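You operate a simulated robot arm through the tools that you are given. There is no shell and no other tool.

You are at the controls of a simulated two-armed robot. One attempt, no reset.

Task
Roll the banner in, lower the pole and fold in both feet of the banner stand.
Fine: turn the pole's lock knob fully loose.
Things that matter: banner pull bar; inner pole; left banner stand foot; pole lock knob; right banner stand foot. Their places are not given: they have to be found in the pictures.

The check looks at the end state, three seconds after you hand in, the way a careful person would. Anything else that was tipped, shoved, dropped, spilled or broken makes it a failure. Flat cloth is picked up by pressing the open fingertips on it (5 to 10 N) and closing them slowly along it; thin cloth reads only 2 to 8 mm in the jaws.

Robot
Two 7-joint arms with fingered hands on one trunk that stands fixed in place. Base frame: the origin is at the foot of the trunk, x ahead of it, y to its left, z up; the work surface is at about z = 0.45. Readings come in m, degrees, newtons and seconds.
The left shoulder is at [0.07, 0.14, 1.133], the right one opposite. With the tool pointing down near the work surface each hand reaches from about 0.1 to 0.64 m from the base axis, measured 20 degrees to its own side. Payload 3.9 kg a hand.
Tool frame (each hand has its own): the origin (TCP) lies between the finger pads and is the grasp point; the fingertips stand 0.029 m ahead of it; z points along the fingers, y is the line along which they close. Largest opening 0.1 m; the body of the gripper starts 0.034 m behind the TCP. The gripper is a hand of 5 fingers: y runs from the thumb to the fingers, the wrist lies at [-0.015, -0.105, -0.177] in the tool frame.
Orientation is told as [roll, pitch, yaw] about the base's x, y, z axes, in that order, counted from this pose: with the fingers straight down and the wrist toward the robot, the tool's x, y and z point along [0, 1, 0], [1, 0, 0] and [0, 0, -1] of the base frame.

Tools
- The arms move only by the tool arm_command. It takes "left_moves", "right_moves" or both (then of equal length, played together; a hand with none holds still); each is a list of rows, each an object (a shift or turn left out is 0) with "delta_pos": the shift along the tool's x, y, z in m, a list of three; "rot": the turn, a rotation vector about the tool's x, y, z in degrees, a list of three. In form: [{"delta_pos": [dx, dy, dz], "rot": [rx, ry, rz]}, ...]. A call has 1 to 20 rows; each row is the pose to reach, as a shift and turn from the pose commanded when the call began, along the tool's axes at that moment. Rows are played at 5 a second. More than 0.05 m and 8.6 degrees between two rows, and nothing of the call is played. A pose out of reach is approached as far as the arm can. The call stops where the force on the tool passes 50 N (or 10 N more than at its start, if that is more) or the arm is blocked; 0.2 s more then pass. In this call time passes only in rows, and 0.2 s behind the last. The reply holds the time, the measured pose of the TCP, the force on the tool along the base axes, the opening and the grip force, in the units named above and with some noise, with the torque about the TCP (base axes, N m) and any sound that the robot's microphone picked up, and new pictures: "pictures" is both (left out), scene, wrist or none (wrist: the cameras of the hands that moved).
- Cameras (640 x 400 px; columns grow to the right, rows downward): "scene" is now at [0.149, 0.0069, 1.4607]; the picture's right is [-0.02, -1.00, 0.00], its down [-0.44, 0.01, -0.90] and it looks along [0.90, -0.02, -0.44] (base axes); focal length 214 px, centre (320, 200). "left" rides on the left gripper at [-0.066, -0.086, -0.121] in its tool frame; the picture's right is [-0.76, -0.31, 0.58], its down [0.59, -0.70, 0.40] and it looks along [0.28, 0.64, 0.71] (tool axes); focal length 247 px, centre (320, 200). "right" rides on the right gripper at [0.066, -0.086, -0.121] in its tool frame; the picture's right is [-0.76, 0.31, -0.58], its down [-0.59, -0.70, 0.40] and it looks along [-0.28, 0.64, 0.71] (tool axes); focal length 247 px, centre (320, 200).
- slide_trunk(by): slides the trunk up (or, below 0, down) by that many m; the arms and the scene camera ride with it, the base frame stays. It gives what a move gives, with no picture.
- move_fingers(index, middle, ring, little, thumb_bend, thumb_turn, hand): sets how far each is bent, from 0 (flat) to 1 (curled in); at 0.3 the hand is open as for a grip, at 0.7 the pads meet at the TCP. One left out holds its place. A second passes; each finger stops where it meets its share of the squeeze, and holds until it gets a number again. It is the only way to open and close the hand. It gives what a move gives, with no picture; readings hold the bend of each and the force on index, middle, ring, little, thumb and palm. thumb_turn goes from beside the hand (0) to across from the fingers (1), as for a grip.
- pan_tilt(pan, tilt): turns the head with the scene camera to pan (to the left, within 86 degrees either way) and tilt (down, from -29 to 69), counted from straight ahead of the robot. It gives what a move gives, and a new picture of the scene camera.
- pixel_to_xyz(camera, pixels): for up to 12 pixels [column, row] of the newest picture of that camera ("zoom" is the newest enlarged one), the place [x, y, z] in the base frame of the surface seen there, good to about 0.002 m, but the place of the scene camera against the robot may be out by one fixed shift of up to 0.018 m in any direction. No time passes.
- inspect(camera, box): a new picture of the part [left, top, right, bottom] of that camera's present view, enlarged. No time passes.
- job_done(): hands the job in; it is judged then, once.

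Leave the grippers open and the arms clear of the work at the hand-in unless told otherwise.

The tools are called after "Request:" by a JSON object that holds its "fn" and its "kwargs". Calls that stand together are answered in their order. arm_command: Moves the arms, as the interface text tells. Its arguments: {"type":"object","properties":{"left_moves":{"type":"array"},"right_moves":{"type":"array"},"pictures":{"type":"string","enum":["both","scene","wrist","none"]}},"required":[]} The other tools are called the same way: slide_trunk (by) slides the trunk up or down; move_fingers (index, middle, ring, little, thumb_bend, thumb_turn, hand) moves the fingers one by one; pan_tilt (pan, tilt) turns the head that bears the scene camera; pixel_to_xyz (camera, pixels) gives the place of the surface under pixels of a picture; inspect (camera, box) takes an enlarged picture of a part of a camera's view; job_done () hands the job in.

At the start:

```text
clock: 0.0
left_eef_pos: [0.347, 0.1169, 1.4442]
left_tool_rot: [0.0, -0.1, -7.5]
left_contact_force: [0.6, 0.3, -0.5]
left_wrist_torque: [0.0, 0.02, 0.02]
left_grip_width: 0.0996
left_grip_force: 0.1
left_shape: jaw
left_bend: [0.3, 0.3, 0.3, 0.3, 0.3, 0.98]
left_finger forces: [0.1, 0.0, 0.1, 0.0, 0.1, 0.0]
right_eef_pos: [0.3691, -0.2259, 1.4053]
right_tool_rot: [0.1, 0.0, -7.3]
right_contact_force: [0.1, 0.4, -0.1]
right_wrist_torque: [0.01, 0.0, 0.0]
right_grip_width: 0.1001
right_grip_force: 0.1
right_shape: jaw
right_bend: [0.3, 0.3, 0.3, 0.3, 0.3, 0.98]
right_finger forces: [0.1, 0.1, 0.0, 0.0, 0.0, 0.0]
trunk travel left (down, up): [-0.775, 0.065]
head pan, tilt: [-1.2, 26.1]
```

scene: 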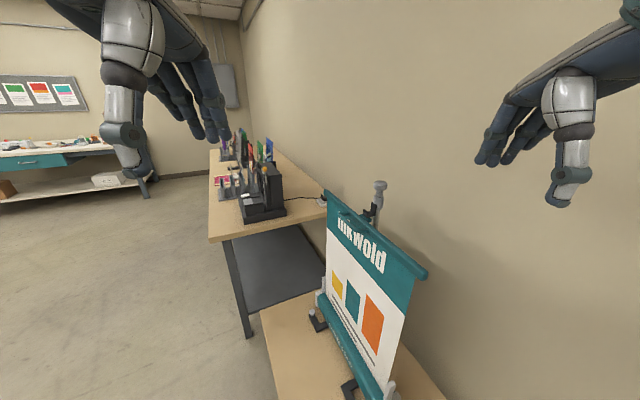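
right: 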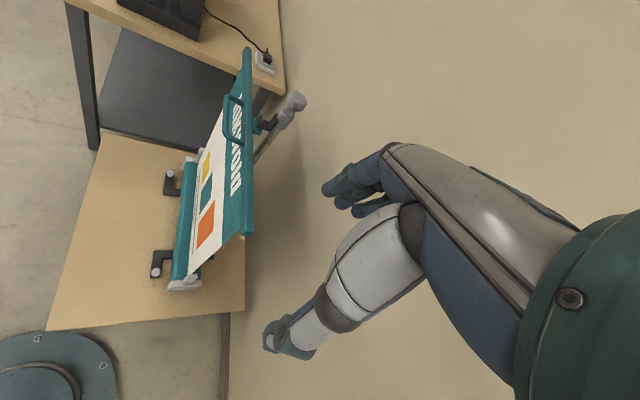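
left: 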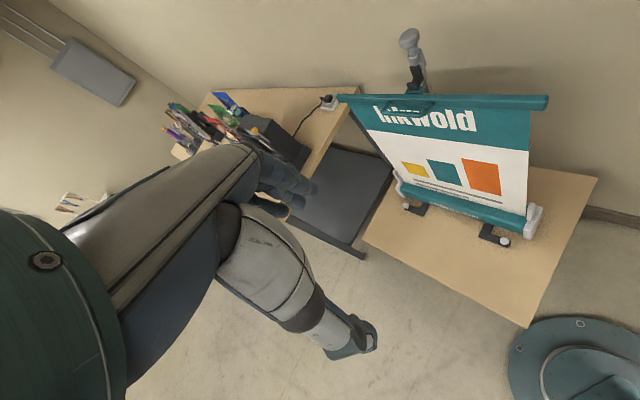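

The banner stand is ahead and to the right, around (370, 290) in the scene picture, with a teal pull bar on top, a pole behind it and two dark feet at (318, 320) and (348, 388). I'll turn the head down and right for a better view of it.

Request:
{"fn": "pan_tilt", "kwargs": {"pan": -15, "tilt": 50}}

```text
clock: 0.9
left_eef_pos: [0.3469, 0.116, 1.4438]
left_tool_rot: [0.0, -0.1, -7.4]
left_contact_force: [0.0, 0.8, 0.5]
left_wrist_torque: [0.0, -0.01, 0.02]
left_grip_width: 0.0998
left_grip_force: 0.0
left_shape: jaw
left_bend: [0.3, 0.3, 0.3, 0.3, 0.3, 0.98]
left_finger forces: [0.0, 0.0, 0.0, 0.1, 0.1, 0.1]
right_eef_pos: [0.3684, -0.2257, 1.4056]
right_tool_rot: [0.0, 0.0, -7.4]
right_contact_force: [0.3, -0.6, -0.4]
right_wrist_torque: [-0.01, -0.02, 0.0]
right_grip_width: 0.0997
right_grip_force: 0.0
right_shape: jaw
right_bend: [0.3, 0.3, 0.3, 0.3, 0.3, 0.98]
right_finger forces: [0.0, 0.1, 0.0, 0.0, 0.1, 0.0]
trunk travel left (down, up): [-0.775, 0.065]
head pan, tilt: [-15.0, 50.0]
```

scene: 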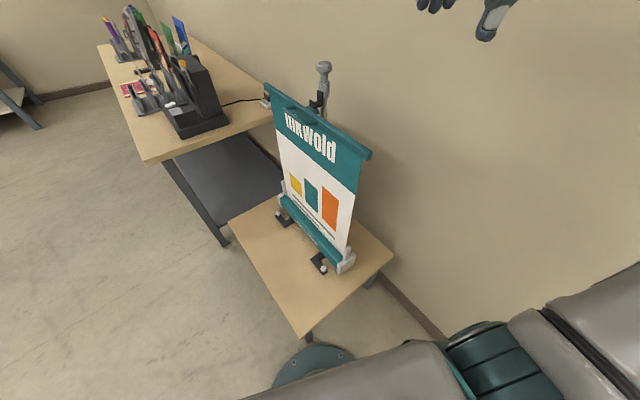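

The whole stand now shows around (315, 175), with the pole head at (323, 75). I'll enlarge that part for detail.

Request:
{"fn": "inspect", "kwargs": {"camera": "scene", "box": [240, 50, 400, 150]}}

Request:
{"fn": "inspect", "kwargs": {"camera": "scene", "box": [250, 180, 410, 280]}}

Request:
{"fn": "inspect", "kwargs": {"camera": "left", "box": [330, 20, 620, 260]}}

Request:
{"fn": "inspect", "kwargs": {"camera": "right", "box": [140, 40, 320, 300]}}

```text
4.00 times, centred on (320, 100) of scene
```

zoom: 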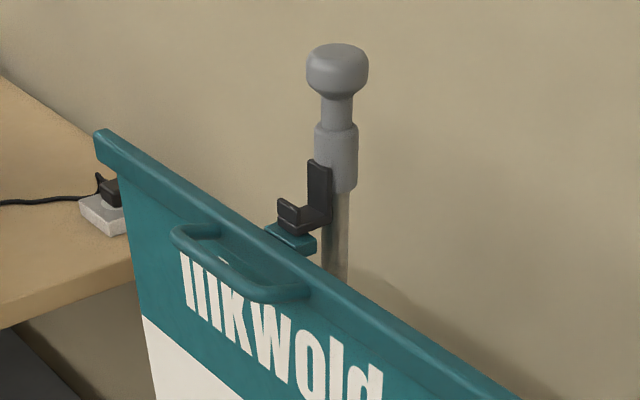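

```text
4.00 times, centred on (330, 230) of scene
```

zoom: 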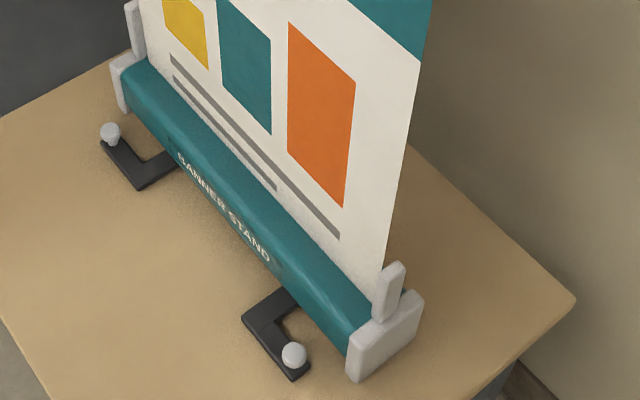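

```text
1.67 times, centred on (475, 140) of left
```

zoom: 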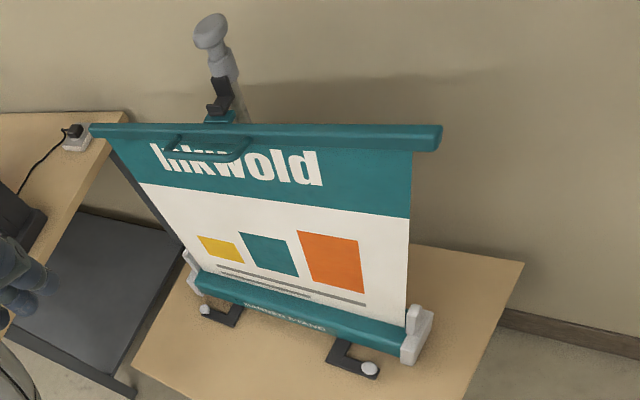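

```text
1.54 times, centred on (230, 170) of right
```

zoom: 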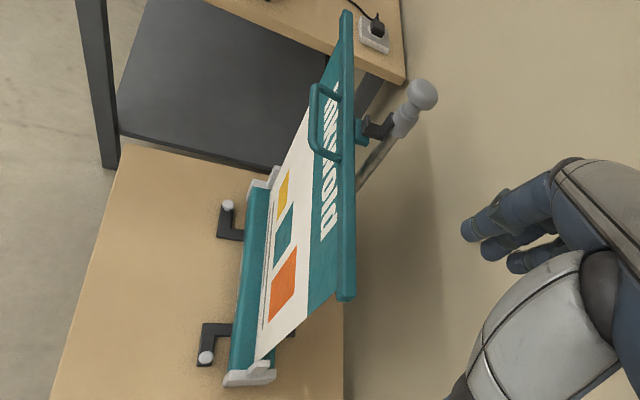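

The bar has a front handle, a teal tab behind it by the dark hook on the pole, and the pole is grey with a round head. I'll get places for the main points from the scene picture.

Request:
{"fn": "pixel_to_xyz", "kwargs": {"camera": "scene", "pixels": [[323, 68], [324, 88], [324, 115], [311, 104], [313, 110], [266, 89], [369, 154], [318, 119], [298, 119], [300, 110], [313, 125]]}}

Request:
{"fn": "pixel_to_xyz", "kwargs": {"camera": "scene", "pixels": [[277, 213], [285, 226], [324, 268], [312, 260], [346, 265], [282, 199], [313, 228], [230, 222], [300, 336], [392, 256], [348, 250], [320, 200]]}}

Request:
{"fn": "pixel_to_xyz", "kwargs": {"camera": "left", "pixels": [[409, 38], [412, 60], [415, 80], [420, 92], [345, 97], [545, 102], [410, 106], [440, 80]]}}

Request:
{"fn": "pixel_to_xyz", "kwargs": {"camera": "right", "pixels": [[297, 100], [285, 118], [262, 125], [262, 152], [247, 50], [249, 233], [170, 172], [156, 272], [170, 190], [165, 257], [185, 285], [188, 155]]}}

```text
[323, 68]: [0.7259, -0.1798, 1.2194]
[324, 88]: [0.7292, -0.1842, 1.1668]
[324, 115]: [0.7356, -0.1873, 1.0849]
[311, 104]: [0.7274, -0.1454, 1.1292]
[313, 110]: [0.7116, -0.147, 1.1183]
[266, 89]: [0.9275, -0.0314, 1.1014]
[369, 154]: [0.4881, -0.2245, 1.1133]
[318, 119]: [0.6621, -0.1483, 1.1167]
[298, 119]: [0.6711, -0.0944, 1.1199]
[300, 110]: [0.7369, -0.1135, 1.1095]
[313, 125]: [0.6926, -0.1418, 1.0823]
```

```text
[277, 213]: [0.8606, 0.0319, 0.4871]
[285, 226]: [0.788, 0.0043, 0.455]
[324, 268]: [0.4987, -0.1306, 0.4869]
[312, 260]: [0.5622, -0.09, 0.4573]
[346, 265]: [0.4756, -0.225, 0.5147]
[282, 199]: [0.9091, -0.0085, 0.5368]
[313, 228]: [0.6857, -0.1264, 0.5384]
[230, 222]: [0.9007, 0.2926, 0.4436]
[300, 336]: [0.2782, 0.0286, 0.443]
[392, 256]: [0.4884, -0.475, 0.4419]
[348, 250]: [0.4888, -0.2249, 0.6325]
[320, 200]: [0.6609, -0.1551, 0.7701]
```

```text
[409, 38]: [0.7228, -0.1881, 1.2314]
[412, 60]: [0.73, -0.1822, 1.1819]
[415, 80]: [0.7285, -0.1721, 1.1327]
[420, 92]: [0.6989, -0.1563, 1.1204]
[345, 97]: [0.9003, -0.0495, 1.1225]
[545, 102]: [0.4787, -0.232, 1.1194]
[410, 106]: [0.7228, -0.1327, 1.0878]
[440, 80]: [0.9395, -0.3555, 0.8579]
```

```text
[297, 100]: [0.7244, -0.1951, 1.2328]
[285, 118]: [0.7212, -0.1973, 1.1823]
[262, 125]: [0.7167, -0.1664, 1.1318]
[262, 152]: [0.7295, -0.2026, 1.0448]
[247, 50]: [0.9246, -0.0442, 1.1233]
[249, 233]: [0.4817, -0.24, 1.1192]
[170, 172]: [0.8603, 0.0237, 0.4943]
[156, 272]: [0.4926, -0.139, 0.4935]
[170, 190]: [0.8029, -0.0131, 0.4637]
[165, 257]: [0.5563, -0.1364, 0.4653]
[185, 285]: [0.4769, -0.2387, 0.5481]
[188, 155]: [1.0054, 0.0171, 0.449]
```

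The bar runs from about (0.92, -0.04, 1.12) to (0.48, -0.24, 1.12), and the pole stands behind it near (0.73, -0.19). The lock knob must be lower down behind the banner, so I'll move the right hand right and down with a yaw so its camera sees behind.

Request:
{"fn": "arm_command", "kwargs": {"right_moves": [{"delta_pos": [-0.03, 0, 0.025], "rot": [0, 0, -6]}, {"delta_pos": [-0.06, -0.005, 0.05], "rot": [0, 0, -12]}, {"delta_pos": [-0.09, -0.008, 0.075], "rot": [0, 0, -18]}, {"delta_pos": [-0.12, -0.012, 0.1], "rot": [0, 0, -24]}, {"delta_pos": [-0.15, -0.015, 0.125], "rot": [0, 0, -30]}, {"delta_pos": [-0.178, -0.016, 0.155], "rot": [0, 0, -37]}], "pictures": "both"}}

```text
clock: 2.3
left_eef_pos: [0.3482, 0.1144, 1.4431]
left_tool_rot: [0.1, 0.0, -7.4]
left_contact_force: [0.7, 0.1, -1.0]
left_wrist_torque: [0.02, -0.02, -0.01]
left_grip_width: 0.1001
left_grip_force: 0.0
left_shape: jaw
left_bend: [0.3, 0.3, 0.3, 0.3, 0.3, 0.98]
left_finger forces: [0.0, 0.0, 0.1, 0.1, 0.0, 0.0]
right_eef_pos: [0.3308, -0.4026, 1.2502]
right_tool_rot: [0.0, 0.1, 29.9]
right_contact_force: [-1.2, 0.1, -0.3]
right_wrist_torque: [0.04, 0.0, 0.0]
right_grip_width: 0.0996
right_grip_force: 0.0
right_shape: jaw
right_bend: [0.3, 0.3, 0.3, 0.3, 0.3, 0.98]
right_finger forces: [0.1, 0.0, 0.0, 0.1, 0.0, 0.0]
trunk travel left (down, up): [-0.775, 0.065]
head pan, tilt: [-15.0, 50.0]
```

scene: 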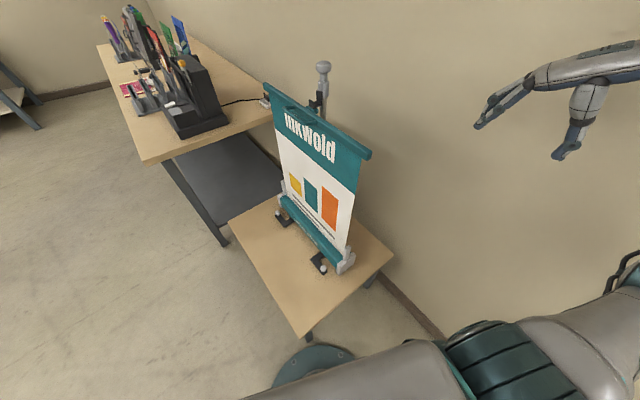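
right: 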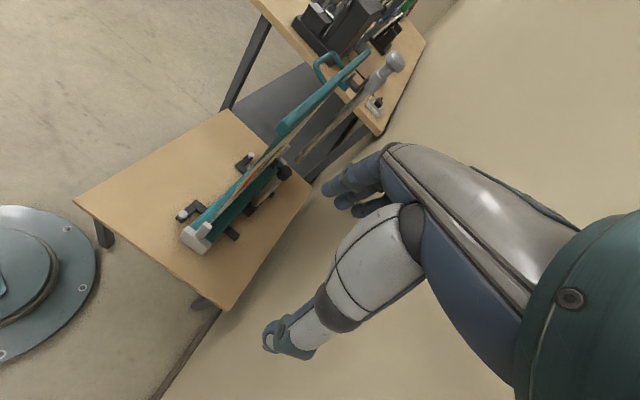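

A dark round thing shows behind the banner low on the pole at (283, 172). I'll enlarge it.

Request:
{"fn": "inspect", "kwargs": {"camera": "right", "box": [170, 40, 420, 260]}}

Request:
{"fn": "inspect", "kwargs": {"camera": "right", "box": [230, 130, 330, 220]}}

Request:
{"fn": "pixel_to_xyz", "kwargs": {"camera": "right", "pixels": [[284, 172], [276, 163], [303, 158], [268, 185], [257, 205], [395, 62], [236, 237], [330, 220], [380, 132], [330, 60], [370, 55], [255, 270]]}}

```text
1.82 times, centred on (295, 150) of right
```

zoom: 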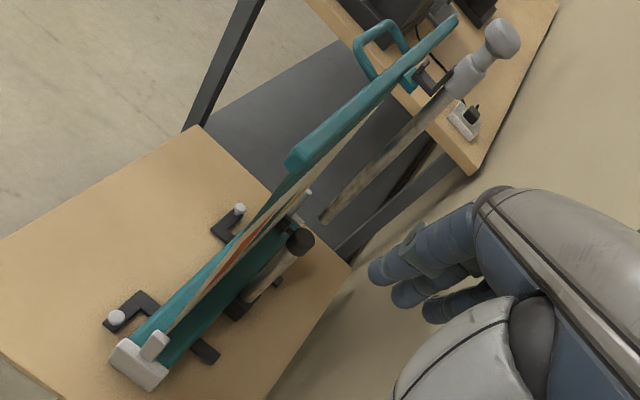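

```text
4.44 times, centred on (280, 175) of right
```

zoom: 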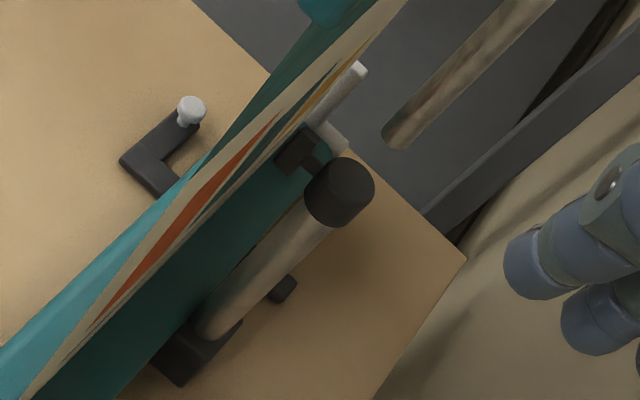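

```text
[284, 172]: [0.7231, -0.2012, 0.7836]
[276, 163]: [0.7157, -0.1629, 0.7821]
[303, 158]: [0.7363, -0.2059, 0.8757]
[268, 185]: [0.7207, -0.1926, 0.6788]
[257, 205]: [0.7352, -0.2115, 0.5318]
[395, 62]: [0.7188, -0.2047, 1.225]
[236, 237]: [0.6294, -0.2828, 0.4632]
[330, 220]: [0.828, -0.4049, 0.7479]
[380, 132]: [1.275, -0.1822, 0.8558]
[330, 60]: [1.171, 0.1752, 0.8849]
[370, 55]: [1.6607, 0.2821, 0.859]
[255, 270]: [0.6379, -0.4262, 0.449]
```

The pole has a dark collar near z = 0.79 with a smaller part facing the banner, and the inner pole hangs above. I'll zoom in on the hook and bar from both wrist cameras.

Request:
{"fn": "inspect", "kwargs": {"camera": "right", "box": [300, 30, 420, 110]}}

Request:
{"fn": "inspect", "kwargs": {"camera": "left", "box": [370, 20, 490, 130]}}

Request:
{"fn": "inspect", "kwargs": {"camera": "right", "box": [160, 180, 260, 260]}}

```text
5.00 times, centred on (360, 70) of right
```

zoom: 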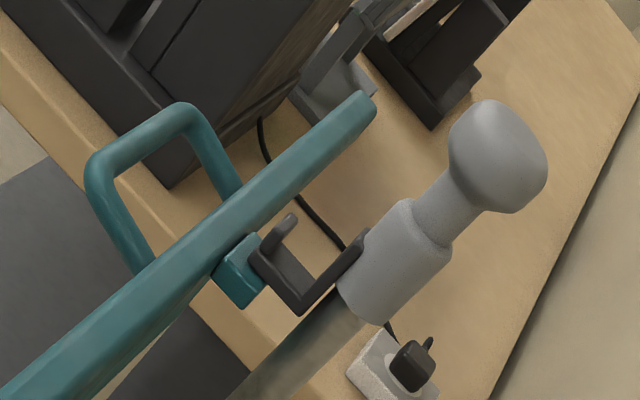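

```text
3.64 times, centred on (430, 75) of left
```

zoom: 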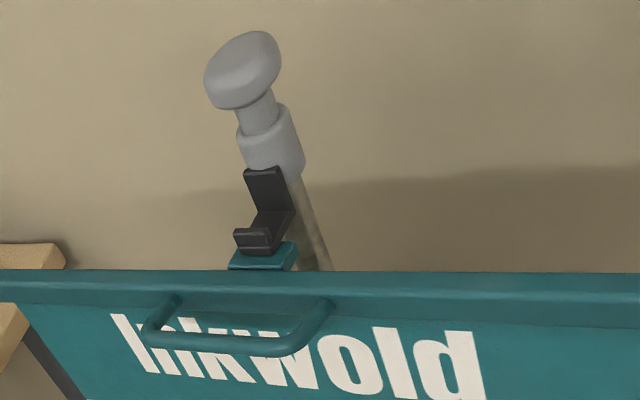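

```text
5.00 times, centred on (210, 220) of right
```

zoom: 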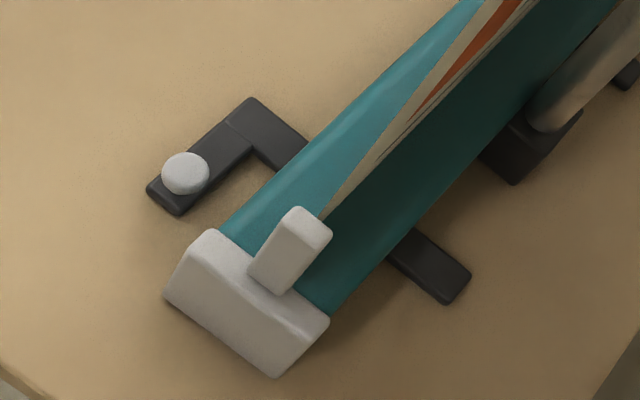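

The dark J-hook on the pole and the teal block behind the bar sit very close together. I'll measure their points on a fresh zoom.

Request:
{"fn": "inspect", "kwargs": {"camera": "right", "box": [330, 60, 380, 110]}}

```text
8.00 times, centred on (355, 85) of right
```

zoom: 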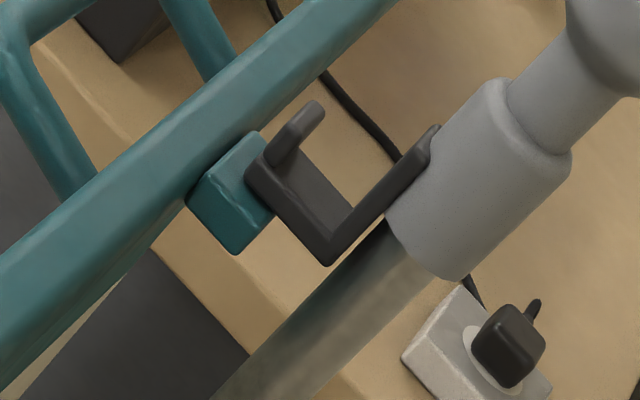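

Request:
{"fn": "pixel_to_xyz", "kwargs": {"camera": "zoom", "pixels": [[230, 180], [225, 230], [262, 165], [290, 160], [316, 108], [300, 210], [330, 250], [432, 130], [440, 200], [230, 90], [470, 255], [340, 320]]}}

Request:
{"fn": "pixel_to_xyz", "kwargs": {"camera": "right", "pixels": [[320, 63], [335, 53], [317, 75], [340, 85], [332, 82], [358, 66], [300, 110]]}}

```text
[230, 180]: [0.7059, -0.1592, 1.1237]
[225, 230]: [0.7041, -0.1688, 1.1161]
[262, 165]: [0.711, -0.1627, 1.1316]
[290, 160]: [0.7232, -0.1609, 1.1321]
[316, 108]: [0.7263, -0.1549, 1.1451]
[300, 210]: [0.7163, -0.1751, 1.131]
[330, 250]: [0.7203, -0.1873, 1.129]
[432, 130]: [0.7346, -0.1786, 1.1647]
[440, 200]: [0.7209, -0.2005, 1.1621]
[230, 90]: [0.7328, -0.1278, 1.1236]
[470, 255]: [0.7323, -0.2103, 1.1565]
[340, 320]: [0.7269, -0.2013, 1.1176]
```

```text
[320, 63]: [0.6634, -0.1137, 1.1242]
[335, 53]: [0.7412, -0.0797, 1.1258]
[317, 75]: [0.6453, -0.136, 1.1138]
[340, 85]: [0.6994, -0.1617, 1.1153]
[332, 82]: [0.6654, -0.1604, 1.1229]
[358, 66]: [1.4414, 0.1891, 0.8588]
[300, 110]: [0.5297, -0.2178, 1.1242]
```

The teal block's top (z = 1.124) lies at or just below the hook's floor (z = 1.131), so I need a level side view. I'll tilt the right hand forward and move it in from the right, behind the banner's plane and clear of the bar end at (0.48, -0.24).

Request:
{"fn": "arm_command", "kwargs": {"right_moves": [{"delta_pos": [-0.006, 0.016, 0.02], "rot": [-7.5, 0, -1.6]}, {"delta_pos": [-0.012, 0.032, 0.04], "rot": [-15, 0, -3.2]}, {"delta_pos": [-0.018, 0.048, 0.06], "rot": [-22.5, 0, -5]}, {"delta_pos": [-0.024, 0.064, 0.08], "rot": [-30, 0, -6.6]}, {"delta_pos": [-0.03, 0.08, 0.1], "rot": [-37.5, 0, -8.2]}, {"delta_pos": [-0.034, 0.0956, 0.125], "rot": [-45, 0, -10]}], "pictures": "both"}}

```text
clock: 3.7
left_eef_pos: [0.3488, 0.1147, 1.4435]
left_tool_rot: [0.0, 0.0, -7.5]
left_contact_force: [0.5, -0.1, -0.5]
left_wrist_torque: [0.0, 0.01, -0.02]
left_grip_width: 0.0997
left_grip_force: 0.0
left_shape: jaw
left_bend: [0.3, 0.3, 0.3, 0.3, 0.3, 0.98]
left_finger forces: [0.0, 0.0, 0.0, 0.0, 0.0, 0.0]
right_eef_pos: [0.4308, -0.3827, 1.1251]
right_tool_rot: [-5.2, -44.8, 42.5]
right_contact_force: [0.4, -0.3, -0.2]
right_wrist_torque: [0.03, -0.02, -0.02]
right_grip_width: 0.0997
right_grip_force: 0.0
right_shape: jaw
right_bend: [0.3, 0.3, 0.3, 0.3, 0.3, 0.98]
right_finger forces: [0.1, 0.0, 0.0, 0.1, 0.0, 0.0]
trunk travel left (down, up): [-0.775, 0.065]
head pan, tilt: [-15.0, 50.0]
```

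scene: 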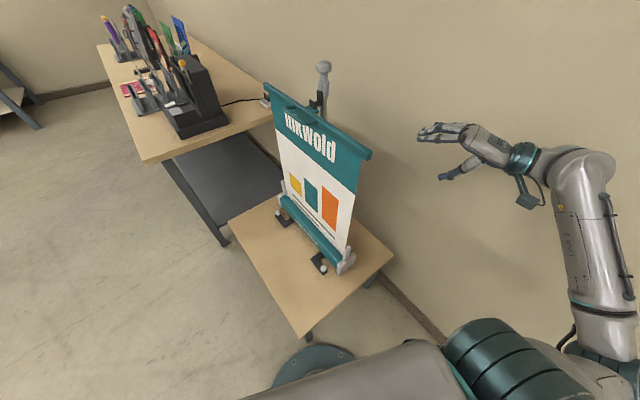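
right: 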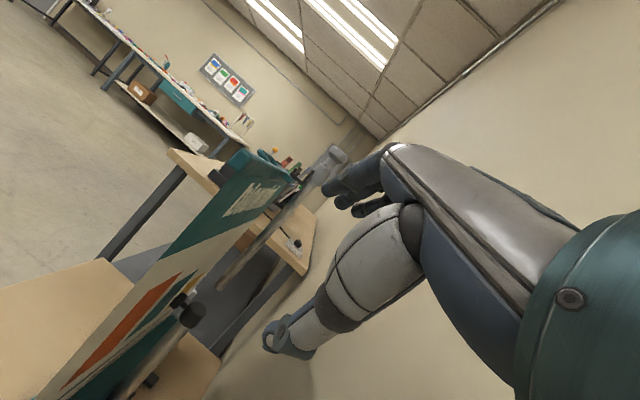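

Now the back of the banner is in view on the left of the right picture. I'll enlarge the hook area near (300, 185) and the knob near (188, 312).

Request:
{"fn": "inspect", "kwargs": {"camera": "right", "box": [250, 130, 350, 210]}}

Request:
{"fn": "inspect", "kwargs": {"camera": "right", "box": [110, 250, 270, 390]}}

Request:
{"fn": "pixel_to_xyz", "kwargs": {"camera": "right", "pixels": [[190, 315], [225, 283], [180, 300], [200, 305], [170, 345], [336, 155], [262, 240]]}}

```text
5.00 times, centred on (300, 170) of right
```

zoom: 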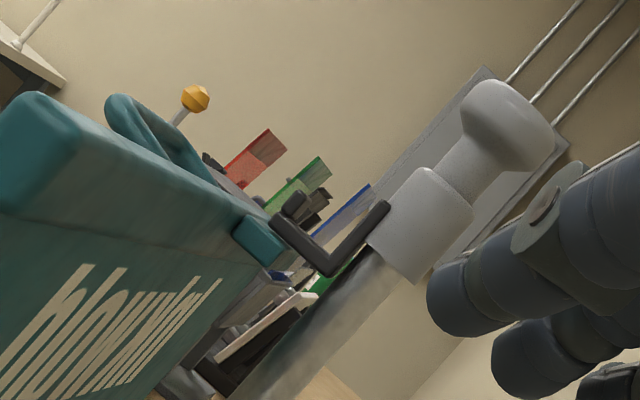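

```text
2.86 times, centred on (190, 320) of right
```

zoom: 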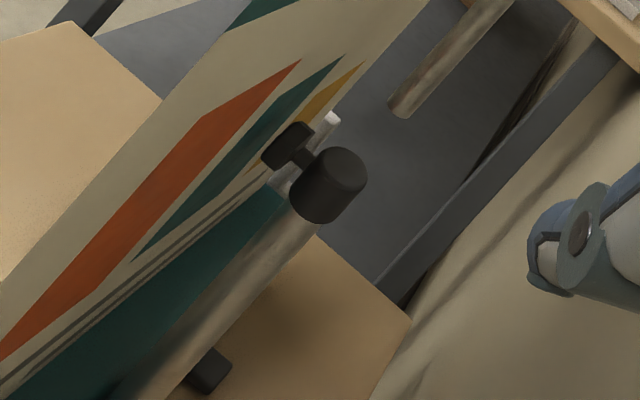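

```text
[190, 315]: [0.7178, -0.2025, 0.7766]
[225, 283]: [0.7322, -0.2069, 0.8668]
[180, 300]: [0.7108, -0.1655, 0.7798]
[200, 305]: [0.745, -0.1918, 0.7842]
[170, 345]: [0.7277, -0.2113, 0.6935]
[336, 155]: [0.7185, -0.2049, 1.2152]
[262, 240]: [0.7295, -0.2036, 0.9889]
```

The inner pole's lower end is at z about 0.865, and the outer pole's collar, at about 0.78, carries a small lock knob on a stem facing the banner. It will be reachable from the front once the banner is rolled in. Next I'll measure the base and feet in the left picture.

Request:
{"fn": "inspect", "kwargs": {"camera": "left", "box": [380, 160, 560, 270]}}

```text
3.56 times, centred on (470, 215) of left
```

zoom: 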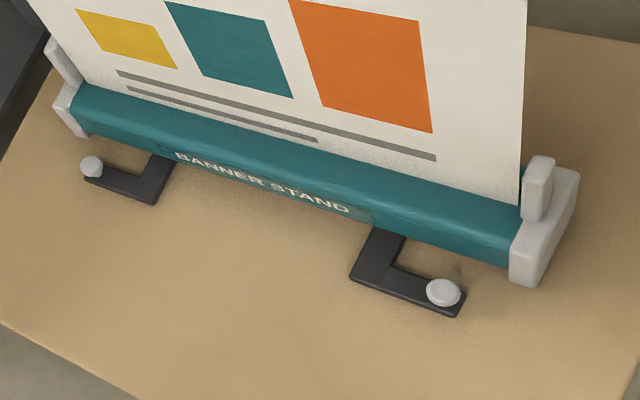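

Request:
{"fn": "pixel_to_xyz", "kwargs": {"camera": "zoom", "pixels": [[92, 165], [100, 178], [150, 190], [165, 165], [443, 290], [455, 305], [365, 272], [395, 240], [300, 165], [300, 190], [540, 215], [525, 250]]}}

Request:
{"fn": "pixel_to_xyz", "kwargs": {"camera": "zoom", "pixels": [[538, 165], [575, 180], [560, 195], [75, 105], [60, 60], [500, 260], [90, 125], [500, 215], [300, 140], [250, 120], [520, 280], [320, 330]]}}

```text
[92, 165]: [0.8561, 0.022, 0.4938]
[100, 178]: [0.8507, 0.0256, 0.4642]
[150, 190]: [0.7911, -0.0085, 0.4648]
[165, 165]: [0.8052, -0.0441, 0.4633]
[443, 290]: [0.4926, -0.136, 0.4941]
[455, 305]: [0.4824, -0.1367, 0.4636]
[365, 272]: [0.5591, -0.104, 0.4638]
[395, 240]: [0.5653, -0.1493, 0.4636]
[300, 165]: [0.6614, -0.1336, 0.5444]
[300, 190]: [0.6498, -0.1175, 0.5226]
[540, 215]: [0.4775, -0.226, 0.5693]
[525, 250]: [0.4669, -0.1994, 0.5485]
```

```text
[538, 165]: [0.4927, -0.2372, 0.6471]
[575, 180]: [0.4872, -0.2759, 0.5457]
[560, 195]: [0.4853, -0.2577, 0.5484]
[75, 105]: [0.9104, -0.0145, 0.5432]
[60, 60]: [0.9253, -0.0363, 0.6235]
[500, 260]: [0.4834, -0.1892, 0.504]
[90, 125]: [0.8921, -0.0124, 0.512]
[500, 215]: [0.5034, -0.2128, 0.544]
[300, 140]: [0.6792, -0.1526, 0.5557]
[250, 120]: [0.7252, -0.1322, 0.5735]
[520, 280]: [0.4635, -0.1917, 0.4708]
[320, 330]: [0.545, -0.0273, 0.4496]
```

The pull bar's handle is a loop in front of the bar with its front rail near (0.686, -0.104, 1.12). I'll take the left hand to a stand-off about 15 cm in front of it, turned so the fingers point at the banner with the thumb on top and the camera looks at the handle.

Request:
{"fn": "arm_command", "kwargs": {"left_moves": [{"delta_pos": [-0.0025, 0.0158, 0.018], "rot": [2.87, -5.09, -5.09]}, {"delta_pos": [-0.005, 0.0317, 0.0359], "rot": [5.73, -10.19, -10.19]}, {"delta_pos": [-0.0074, 0.0475, 0.0539], "rot": [8.6, -15.28, -15.28]}, {"delta_pos": [-0.0099, 0.0633, 0.0719], "rot": [11.47, -20.38, -20.38]}, {"delta_pos": [-0.0124, 0.0792, 0.0899], "rot": [14.34, -25.47, -25.47]}, {"delta_pos": [-0.0149, 0.095, 0.1078], "rot": [17.2, -30.56, -30.56]}, {"delta_pos": [-0.0174, 0.1108, 0.1258], "rot": [20.07, -35.66, -35.66]}, {"delta_pos": [-0.0198, 0.1266, 0.1438], "rot": [22.94, -40.75, -40.75]}, {"delta_pos": [-0.0223, 0.1425, 0.1617], "rot": [25.8, -45.85, -45.85]}, {"delta_pos": [-0.0248, 0.1583, 0.1797], "rot": [28.67, -50.94, -50.94]}, {"delta_pos": [-0.0273, 0.1741, 0.1977], "rot": [31.54, -56.03, -56.03]}, {"delta_pos": [-0.0298, 0.19, 0.2156], "rot": [34.4, -61.13, -61.13]}, {"delta_pos": [-0.0322, 0.2058, 0.2336], "rot": [37.27, -66.22, -66.22]}, {"delta_pos": [-0.0347, 0.2216, 0.2516], "rot": [40.14, -71.32, -71.32]}, {"delta_pos": [-0.0372, 0.2375, 0.2696], "rot": [43.01, -76.41, -76.41]}, {"delta_pos": [-0.0397, 0.2533, 0.2875], "rot": [45.87, -81.5, -81.5]}, {"delta_pos": [-0.0422, 0.2691, 0.3055], "rot": [48.74, -86.6, -86.6]}, {"delta_pos": [-0.0446, 0.285, 0.3235], "rot": [51.6, -91.7, -91.7]}], "pictures": "both"}}

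```text
clock: 7.5
left_eef_pos: [0.6251, 0.036, 1.12]
left_tool_rot: [119.9, 89.9, -126.0]
left_contact_force: [0.1, -0.1, 0.0]
left_wrist_torque: [-0.04, 0.0, 0.0]
left_grip_width: 0.0998
left_grip_force: 0.0
left_shape: jaw
left_bend: [0.3, 0.3, 0.3, 0.3, 0.3, 0.98]
left_finger forces: [0.0, 0.0, 0.0, 0.0, 0.0, 0.0]
right_eef_pos: [0.4319, -0.3827, 1.1256]
right_tool_rot: [-5.3, -44.7, 42.4]
right_contact_force: [0.8, 0.5, 0.5]
right_wrist_torque: [-0.01, 0.06, -0.02]
right_grip_width: 0.0997
right_grip_force: 0.2
right_shape: jaw
right_bend: [0.3, 0.3, 0.3, 0.3, 0.3, 0.98]
right_finger forces: [0.0, 0.1, 0.0, 0.0, 0.1, 0.0]
trunk travel left (down, up): [-0.775, 0.065]
head pan, tilt: [-15.0, 50.0]
```

scene: 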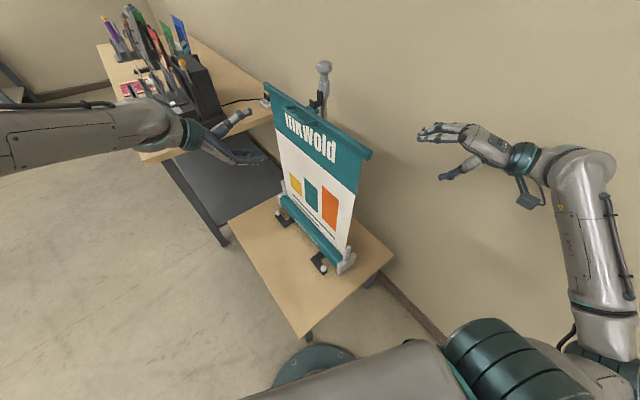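
left: 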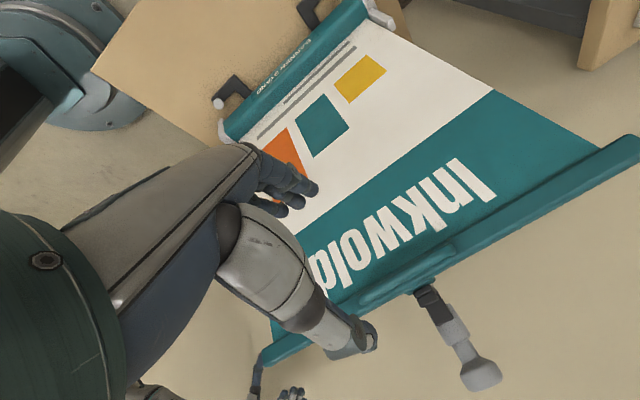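

The left hand reached the stand-off with no contact. The handle now shows at about (405, 277) in the left picture; I'll enlarge and measure it.

Request:
{"fn": "inspect", "kwargs": {"camera": "left", "box": [330, 220, 510, 330]}}

```text
3.56 times, centred on (420, 275) of left
```

zoom: 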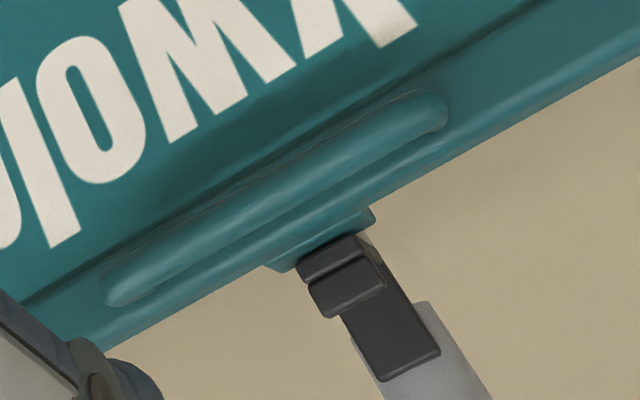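

Request:
{"fn": "pixel_to_xyz", "kwargs": {"camera": "zoom", "pixels": [[125, 285], [280, 205], [430, 110], [280, 190], [280, 222], [250, 165], [300, 235], [340, 265], [320, 295], [345, 215], [400, 340], [150, 310]]}}

Request:
{"fn": "inspect", "kwargs": {"camera": "scene", "box": [255, 70, 385, 170]}}

```text
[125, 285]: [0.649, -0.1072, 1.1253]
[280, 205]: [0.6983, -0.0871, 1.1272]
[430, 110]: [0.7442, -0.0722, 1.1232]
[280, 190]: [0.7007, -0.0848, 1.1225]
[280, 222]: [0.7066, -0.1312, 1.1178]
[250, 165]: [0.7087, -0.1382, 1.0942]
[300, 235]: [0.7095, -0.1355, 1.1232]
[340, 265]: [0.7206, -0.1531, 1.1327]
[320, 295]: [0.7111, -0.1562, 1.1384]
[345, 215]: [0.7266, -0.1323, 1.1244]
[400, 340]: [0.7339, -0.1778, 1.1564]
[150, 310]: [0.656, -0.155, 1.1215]
```

```text
4.00 times, centred on (320, 120) of scene
```

zoom: 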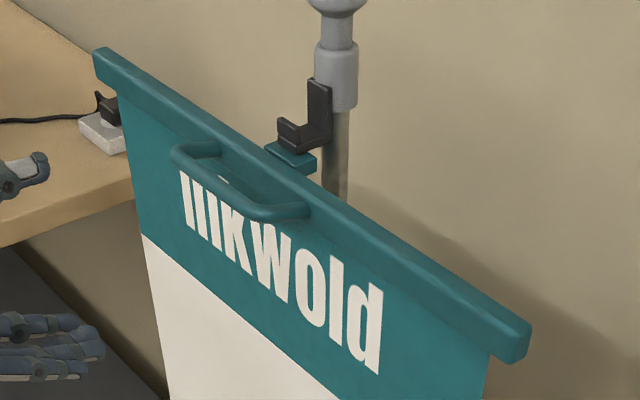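

The handle rail is at about (0.692, -0.092, 1.12), 14 cm ahead along the fingers and 1 cm to the side. I'll move in 10 cm first and look.

Request:
{"fn": "arm_command", "kwargs": {"left_moves": [{"delta_pos": [-0.002, 0, 0.025], "rot": [0, 0, 0]}, {"delta_pos": [-0.005, 0, 0.05], "rot": [0, 0, 0]}, {"delta_pos": [-0.008, 0, 0.075], "rot": [0, 0, 0]}, {"delta_pos": [-0.0094, 0, 0.1], "rot": [0, 0, 0]}], "pictures": "both"}}

```text
clock: 8.5
left_eef_pos: [0.673, -0.0536, 1.1195]
left_tool_rot: [97.3, 89.8, -148.7]
left_contact_force: [0.0, -0.6, -0.5]
left_wrist_torque: [-0.01, 0.0, -0.02]
left_grip_width: 0.1
left_grip_force: 0.1
left_shape: jaw
left_bend: [0.3, 0.3, 0.3, 0.3, 0.3, 0.98]
left_finger forces: [0.0, 0.0, 0.0, 0.0, 0.1, 0.1]
right_eef_pos: [0.4307, -0.3837, 1.1265]
right_tool_rot: [-5.1, -44.7, 42.4]
right_contact_force: [-0.3, 0.0, -0.5]
right_wrist_torque: [0.0, -0.02, 0.03]
right_grip_width: 0.0999
right_grip_force: 0.0
right_shape: jaw
right_bend: [0.3, 0.3, 0.3, 0.3, 0.3, 0.98]
right_finger forces: [0.0, 0.0, 0.0, 0.1, 0.0, 0.0]
trunk travel left (down, up): [-0.775, 0.065]
head pan, tilt: [-15.0, 50.0]
```

scene: 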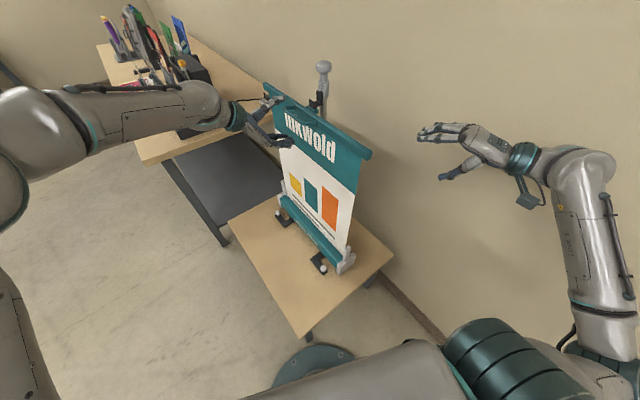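
left: 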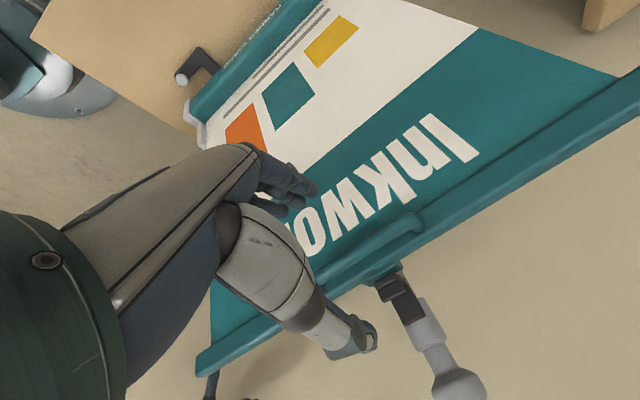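

The hand is 4.3 cm short of the rail, thumb above and fingers below it. I'll move in the rest of the way slowly.

Request:
{"fn": "arm_command", "kwargs": {"left_moves": [{"delta_pos": [0, 0, 0.015], "rot": [0, 0, 0]}, {"delta_pos": [0, 0, 0.03], "rot": [0, 0, 0]}, {"delta_pos": [-0.0015, 0, 0.042], "rot": [0, 0, 0]}], "pictures": "both"}}

Request:
{"fn": "inspect", "kwargs": {"camera": "left", "box": [230, 130, 430, 380]}}

Request:
{"fn": "inspect", "kwargs": {"camera": "scene", "box": [220, 50, 380, 170]}}

```text
clock: 9.3
left_eef_pos: [0.6915, -0.0894, 1.1195]
left_tool_rot: [133.2, 89.9, -112.7]
left_contact_force: [-1.1, 0.4, 0.1]
left_wrist_torque: [-0.01, 0.0, 0.04]
left_grip_width: 0.1
left_grip_force: 0.0
left_shape: jaw
left_bend: [0.3, 0.3, 0.3, 0.3, 0.3, 0.98]
left_finger forces: [0.0, 0.1, 0.0, 0.0, 0.0, 0.0]
right_eef_pos: [0.4304, -0.382, 1.1259]
right_tool_rot: [-5.2, -44.7, 42.4]
right_contact_force: [-0.3, -0.4, 0.4]
right_wrist_torque: [0.01, 0.01, -0.05]
right_grip_width: 0.1
right_grip_force: 0.0
right_shape: jaw
right_bend: [0.3, 0.3, 0.3, 0.3, 0.3, 0.98]
right_finger forces: [0.1, 0.1, 0.1, 0.0, 0.1, 0.0]
trunk travel left (down, up): [-0.775, 0.065]
head pan, tilt: [-15.0, 50.0]
```

scene: 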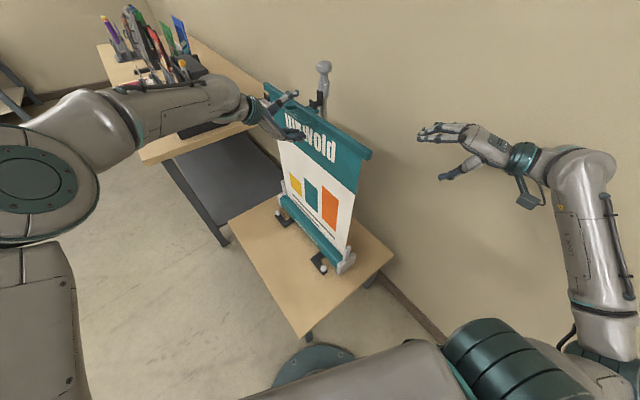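
left: 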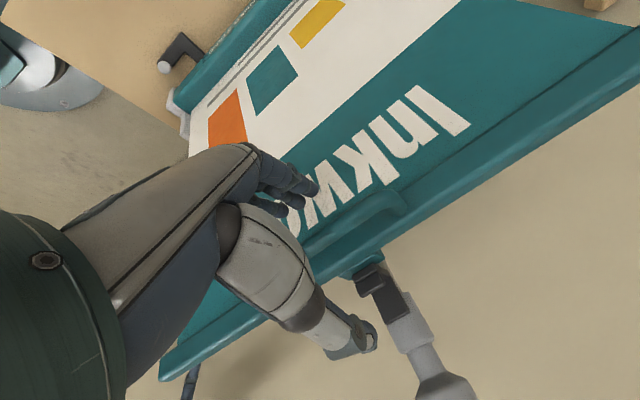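

```text
1.60 times, centred on (330, 255) of left
```

zoom: 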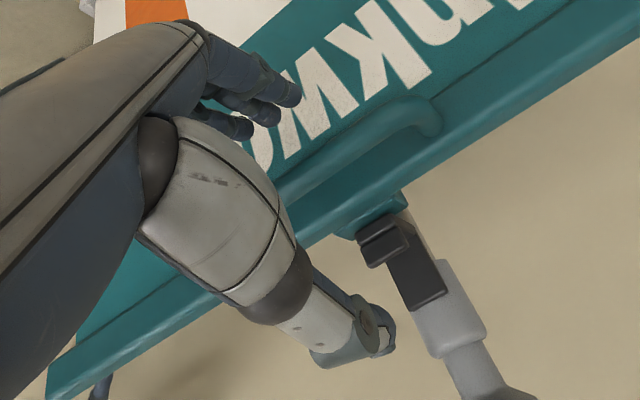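

```text
3.33 times, centred on (300, 110) of scene
```

zoom: 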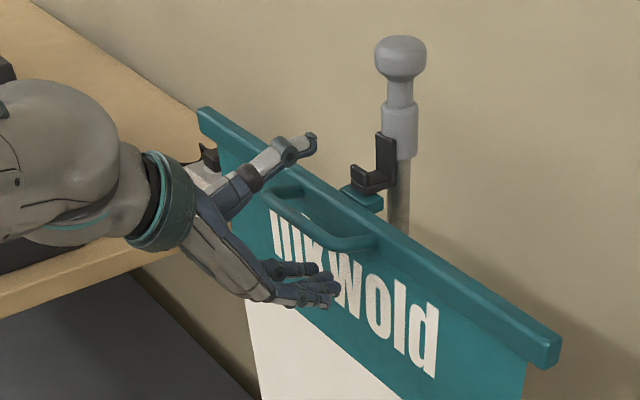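

The thumb is above and the fingers are below the rail as planned, with no contact. I'll close partway first.

Request:
{"fn": "move_fingers", "kwargs": {"hand": "left", "index": 0.55, "middle": 0.55, "ring": 0.55, "little": 0.55, "thumb_bend": 0.55}}

Request:
{"fn": "inspect", "kwargs": {"camera": "left", "box": [230, 130, 430, 380]}}

Request:
{"fn": "inspect", "kwargs": {"camera": "scene", "box": [220, 50, 380, 170]}}

```text
clock: 10.3
left_eef_pos: [0.6922, -0.0899, 1.1208]
left_tool_rot: [129.2, 90.0, -116.9]
left_contact_force: [0.4, 0.2, 0.0]
left_wrist_torque: [-0.01, -0.02, 0.02]
left_grip_width: 0.0379
left_grip_force: 0.0
left_shape: fingers
left_bend: [0.55, 0.55, 0.55, 0.55, 0.55, 0.98]
left_finger forces: [0.0, 0.1, 0.1, 0.0, 0.1, 0.0]
right_eef_pos: [0.4309, -0.3826, 1.1242]
right_tool_rot: [-5.1, -44.7, 42.4]
right_contact_force: [0.4, -0.2, -0.1]
right_wrist_torque: [0.05, -0.02, -0.03]
right_grip_width: 0.0999
right_grip_force: 0.0
right_shape: jaw
right_bend: [0.3, 0.3, 0.3, 0.3, 0.3, 0.98]
right_finger forces: [0.1, 0.1, 0.0, 0.1, 0.1, 0.0]
trunk travel left (down, up): [-0.775, 0.065]
head pan, tilt: [-15.0, 50.0]
```

```text
1.60 times, centred on (330, 255) of left
```

zoom: 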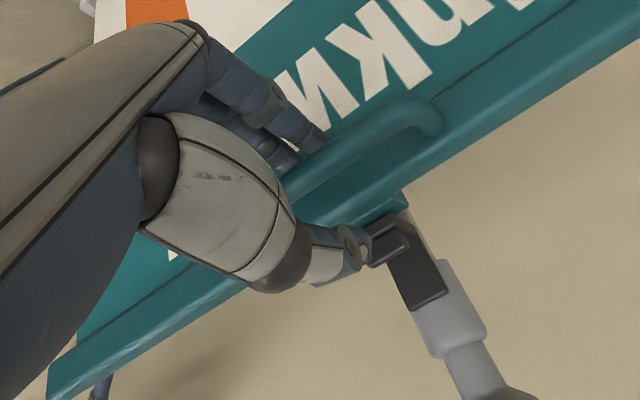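

```text
3.33 times, centred on (300, 110) of scene
```

zoom: 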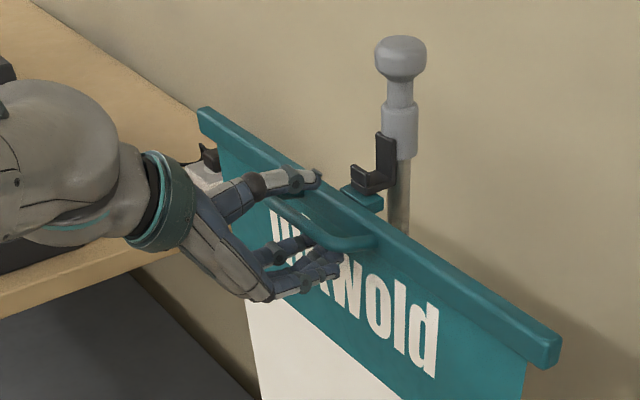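

The fingers and thumb straddle the rail with 3.8 cm between them. I'll close onto it.

Request:
{"fn": "move_fingers", "kwargs": {"hand": "left", "index": 0.75, "middle": 0.75, "ring": 0.75, "little": 0.75, "thumb_bend": 0.75}}

Request:
{"fn": "inspect", "kwargs": {"camera": "left", "box": [230, 130, 430, 380]}}

Request:
{"fn": "inspect", "kwargs": {"camera": "scene", "box": [220, 50, 380, 170]}}

```text
clock: 11.3
left_eef_pos: [0.6916, -0.0913, 1.1194]
left_tool_rot: [53.9, 89.9, 167.9]
left_contact_force: [-1.1, -5.1, -9.0]
left_wrist_torque: [0.18, -0.27, 0.1]
left_grip_width: 0.0
left_grip_force: 6.0
left_shape: fingers
left_bend: [0.74, 0.75, 0.74, 0.74, 0.72, 0.97]
left_finger forces: [0.2, 1.3, 3.3, 6.3, 0.0, 0.0]
right_eef_pos: [0.4315, -0.3848, 1.1251]
right_tool_rot: [-5.2, -44.8, 42.3]
right_contact_force: [0.1, 0.2, 0.1]
right_wrist_torque: [0.0, 0.02, 0.04]
right_grip_width: 0.0996
right_grip_force: 0.2
right_shape: jaw
right_bend: [0.3, 0.3, 0.3, 0.3, 0.3, 0.98]
right_finger forces: [0.0, 0.1, 0.0, 0.1, 0.1, 0.0]
trunk travel left (down, up): [-0.775, 0.065]
head pan, tilt: [-15.0, 50.0]
```

```text
1.60 times, centred on (330, 255) of left
```

zoom: 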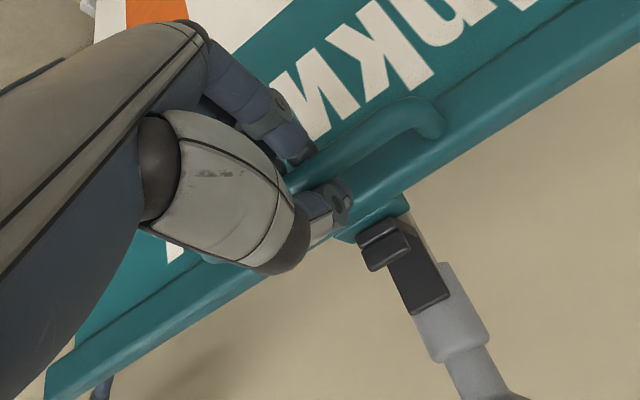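

```text
3.33 times, centred on (300, 110) of scene
```

zoom: 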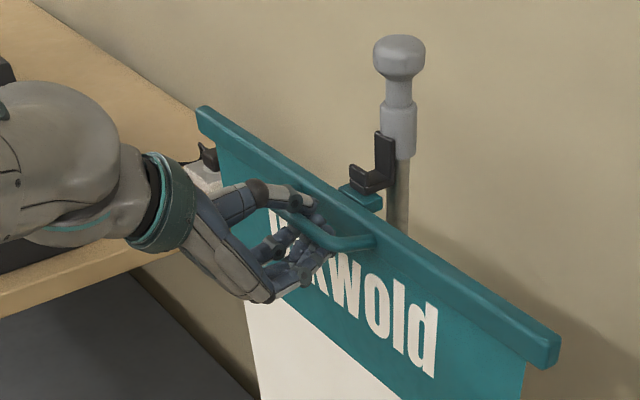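

The fingers have closed around the rail, with upward pressure from ring and little and the thumb inside the loop. I'll test by lifting 1.5 cm slowly and reading the force.

Request:
{"fn": "arm_command", "kwargs": {"left_moves": [{"delta_pos": [0, -0.004, 0], "rot": [0, 0, 0]}, {"delta_pos": [0, -0.008, 0], "rot": [0, 0, 0]}, {"delta_pos": [0, -0.012, 0], "rot": [0, 0, 0]}, {"delta_pos": [0, -0.015, 0], "rot": [0, 0, 0]}], "pictures": "both"}}

Request:
{"fn": "inspect", "kwargs": {"camera": "scene", "box": [220, 50, 380, 170]}}

Request:
{"fn": "inspect", "kwargs": {"camera": "right", "box": [220, 120, 350, 220]}}

```text
clock: 12.3
left_eef_pos: [0.6922, -0.092, 1.135]
left_tool_rot: [75.3, 89.9, -170.7]
left_contact_force: [-1.6, -3.9, -8.5]
left_wrist_torque: [0.24, -0.27, 0.02]
left_grip_width: 0.0001
left_grip_force: 5.8
left_shape: fingers
left_bend: [0.74, 0.75, 0.74, 0.74, 0.72, 0.97]
left_finger forces: [0.3, 1.2, 3.1, 5.9, 0.0, 0.0]
right_eef_pos: [0.4311, -0.3836, 1.1252]
right_tool_rot: [-5.2, -44.8, 42.3]
right_contact_force: [-0.5, 0.0, 0.2]
right_wrist_torque: [0.01, 0.0, 0.0]
right_grip_width: 0.1
right_grip_force: 0.1
right_shape: jaw
right_bend: [0.3, 0.3, 0.3, 0.3, 0.3, 0.98]
right_finger forces: [0.0, 0.0, 0.2, 0.0, 0.2, 0.0]
trunk travel left (down, up): [-0.775, 0.065]
head pan, tilt: [-15.0, 50.0]
```

scene: 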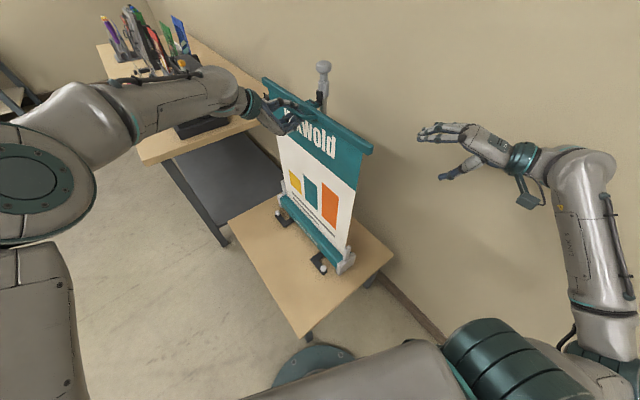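
left: 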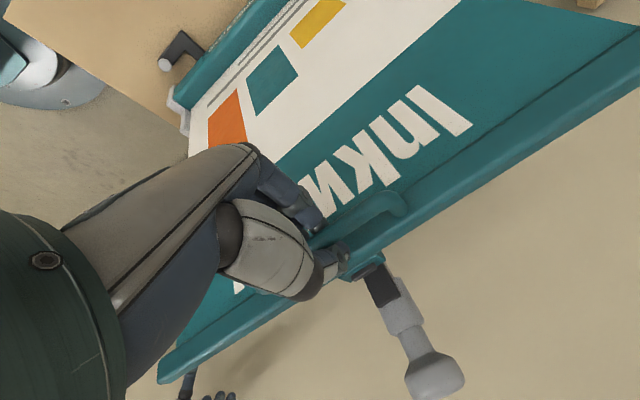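

```text
3.33 times, centred on (300, 110) of scene
```

zoom: 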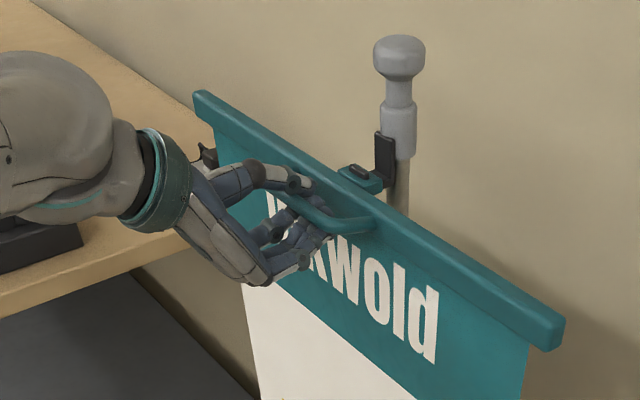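

```text
4.00 times, centred on (285, 170) of right
```

zoom: 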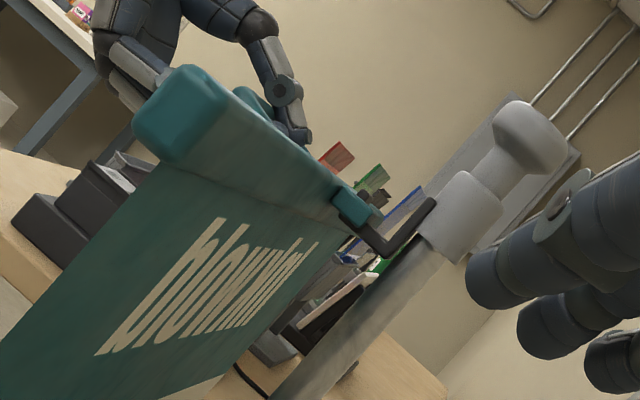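

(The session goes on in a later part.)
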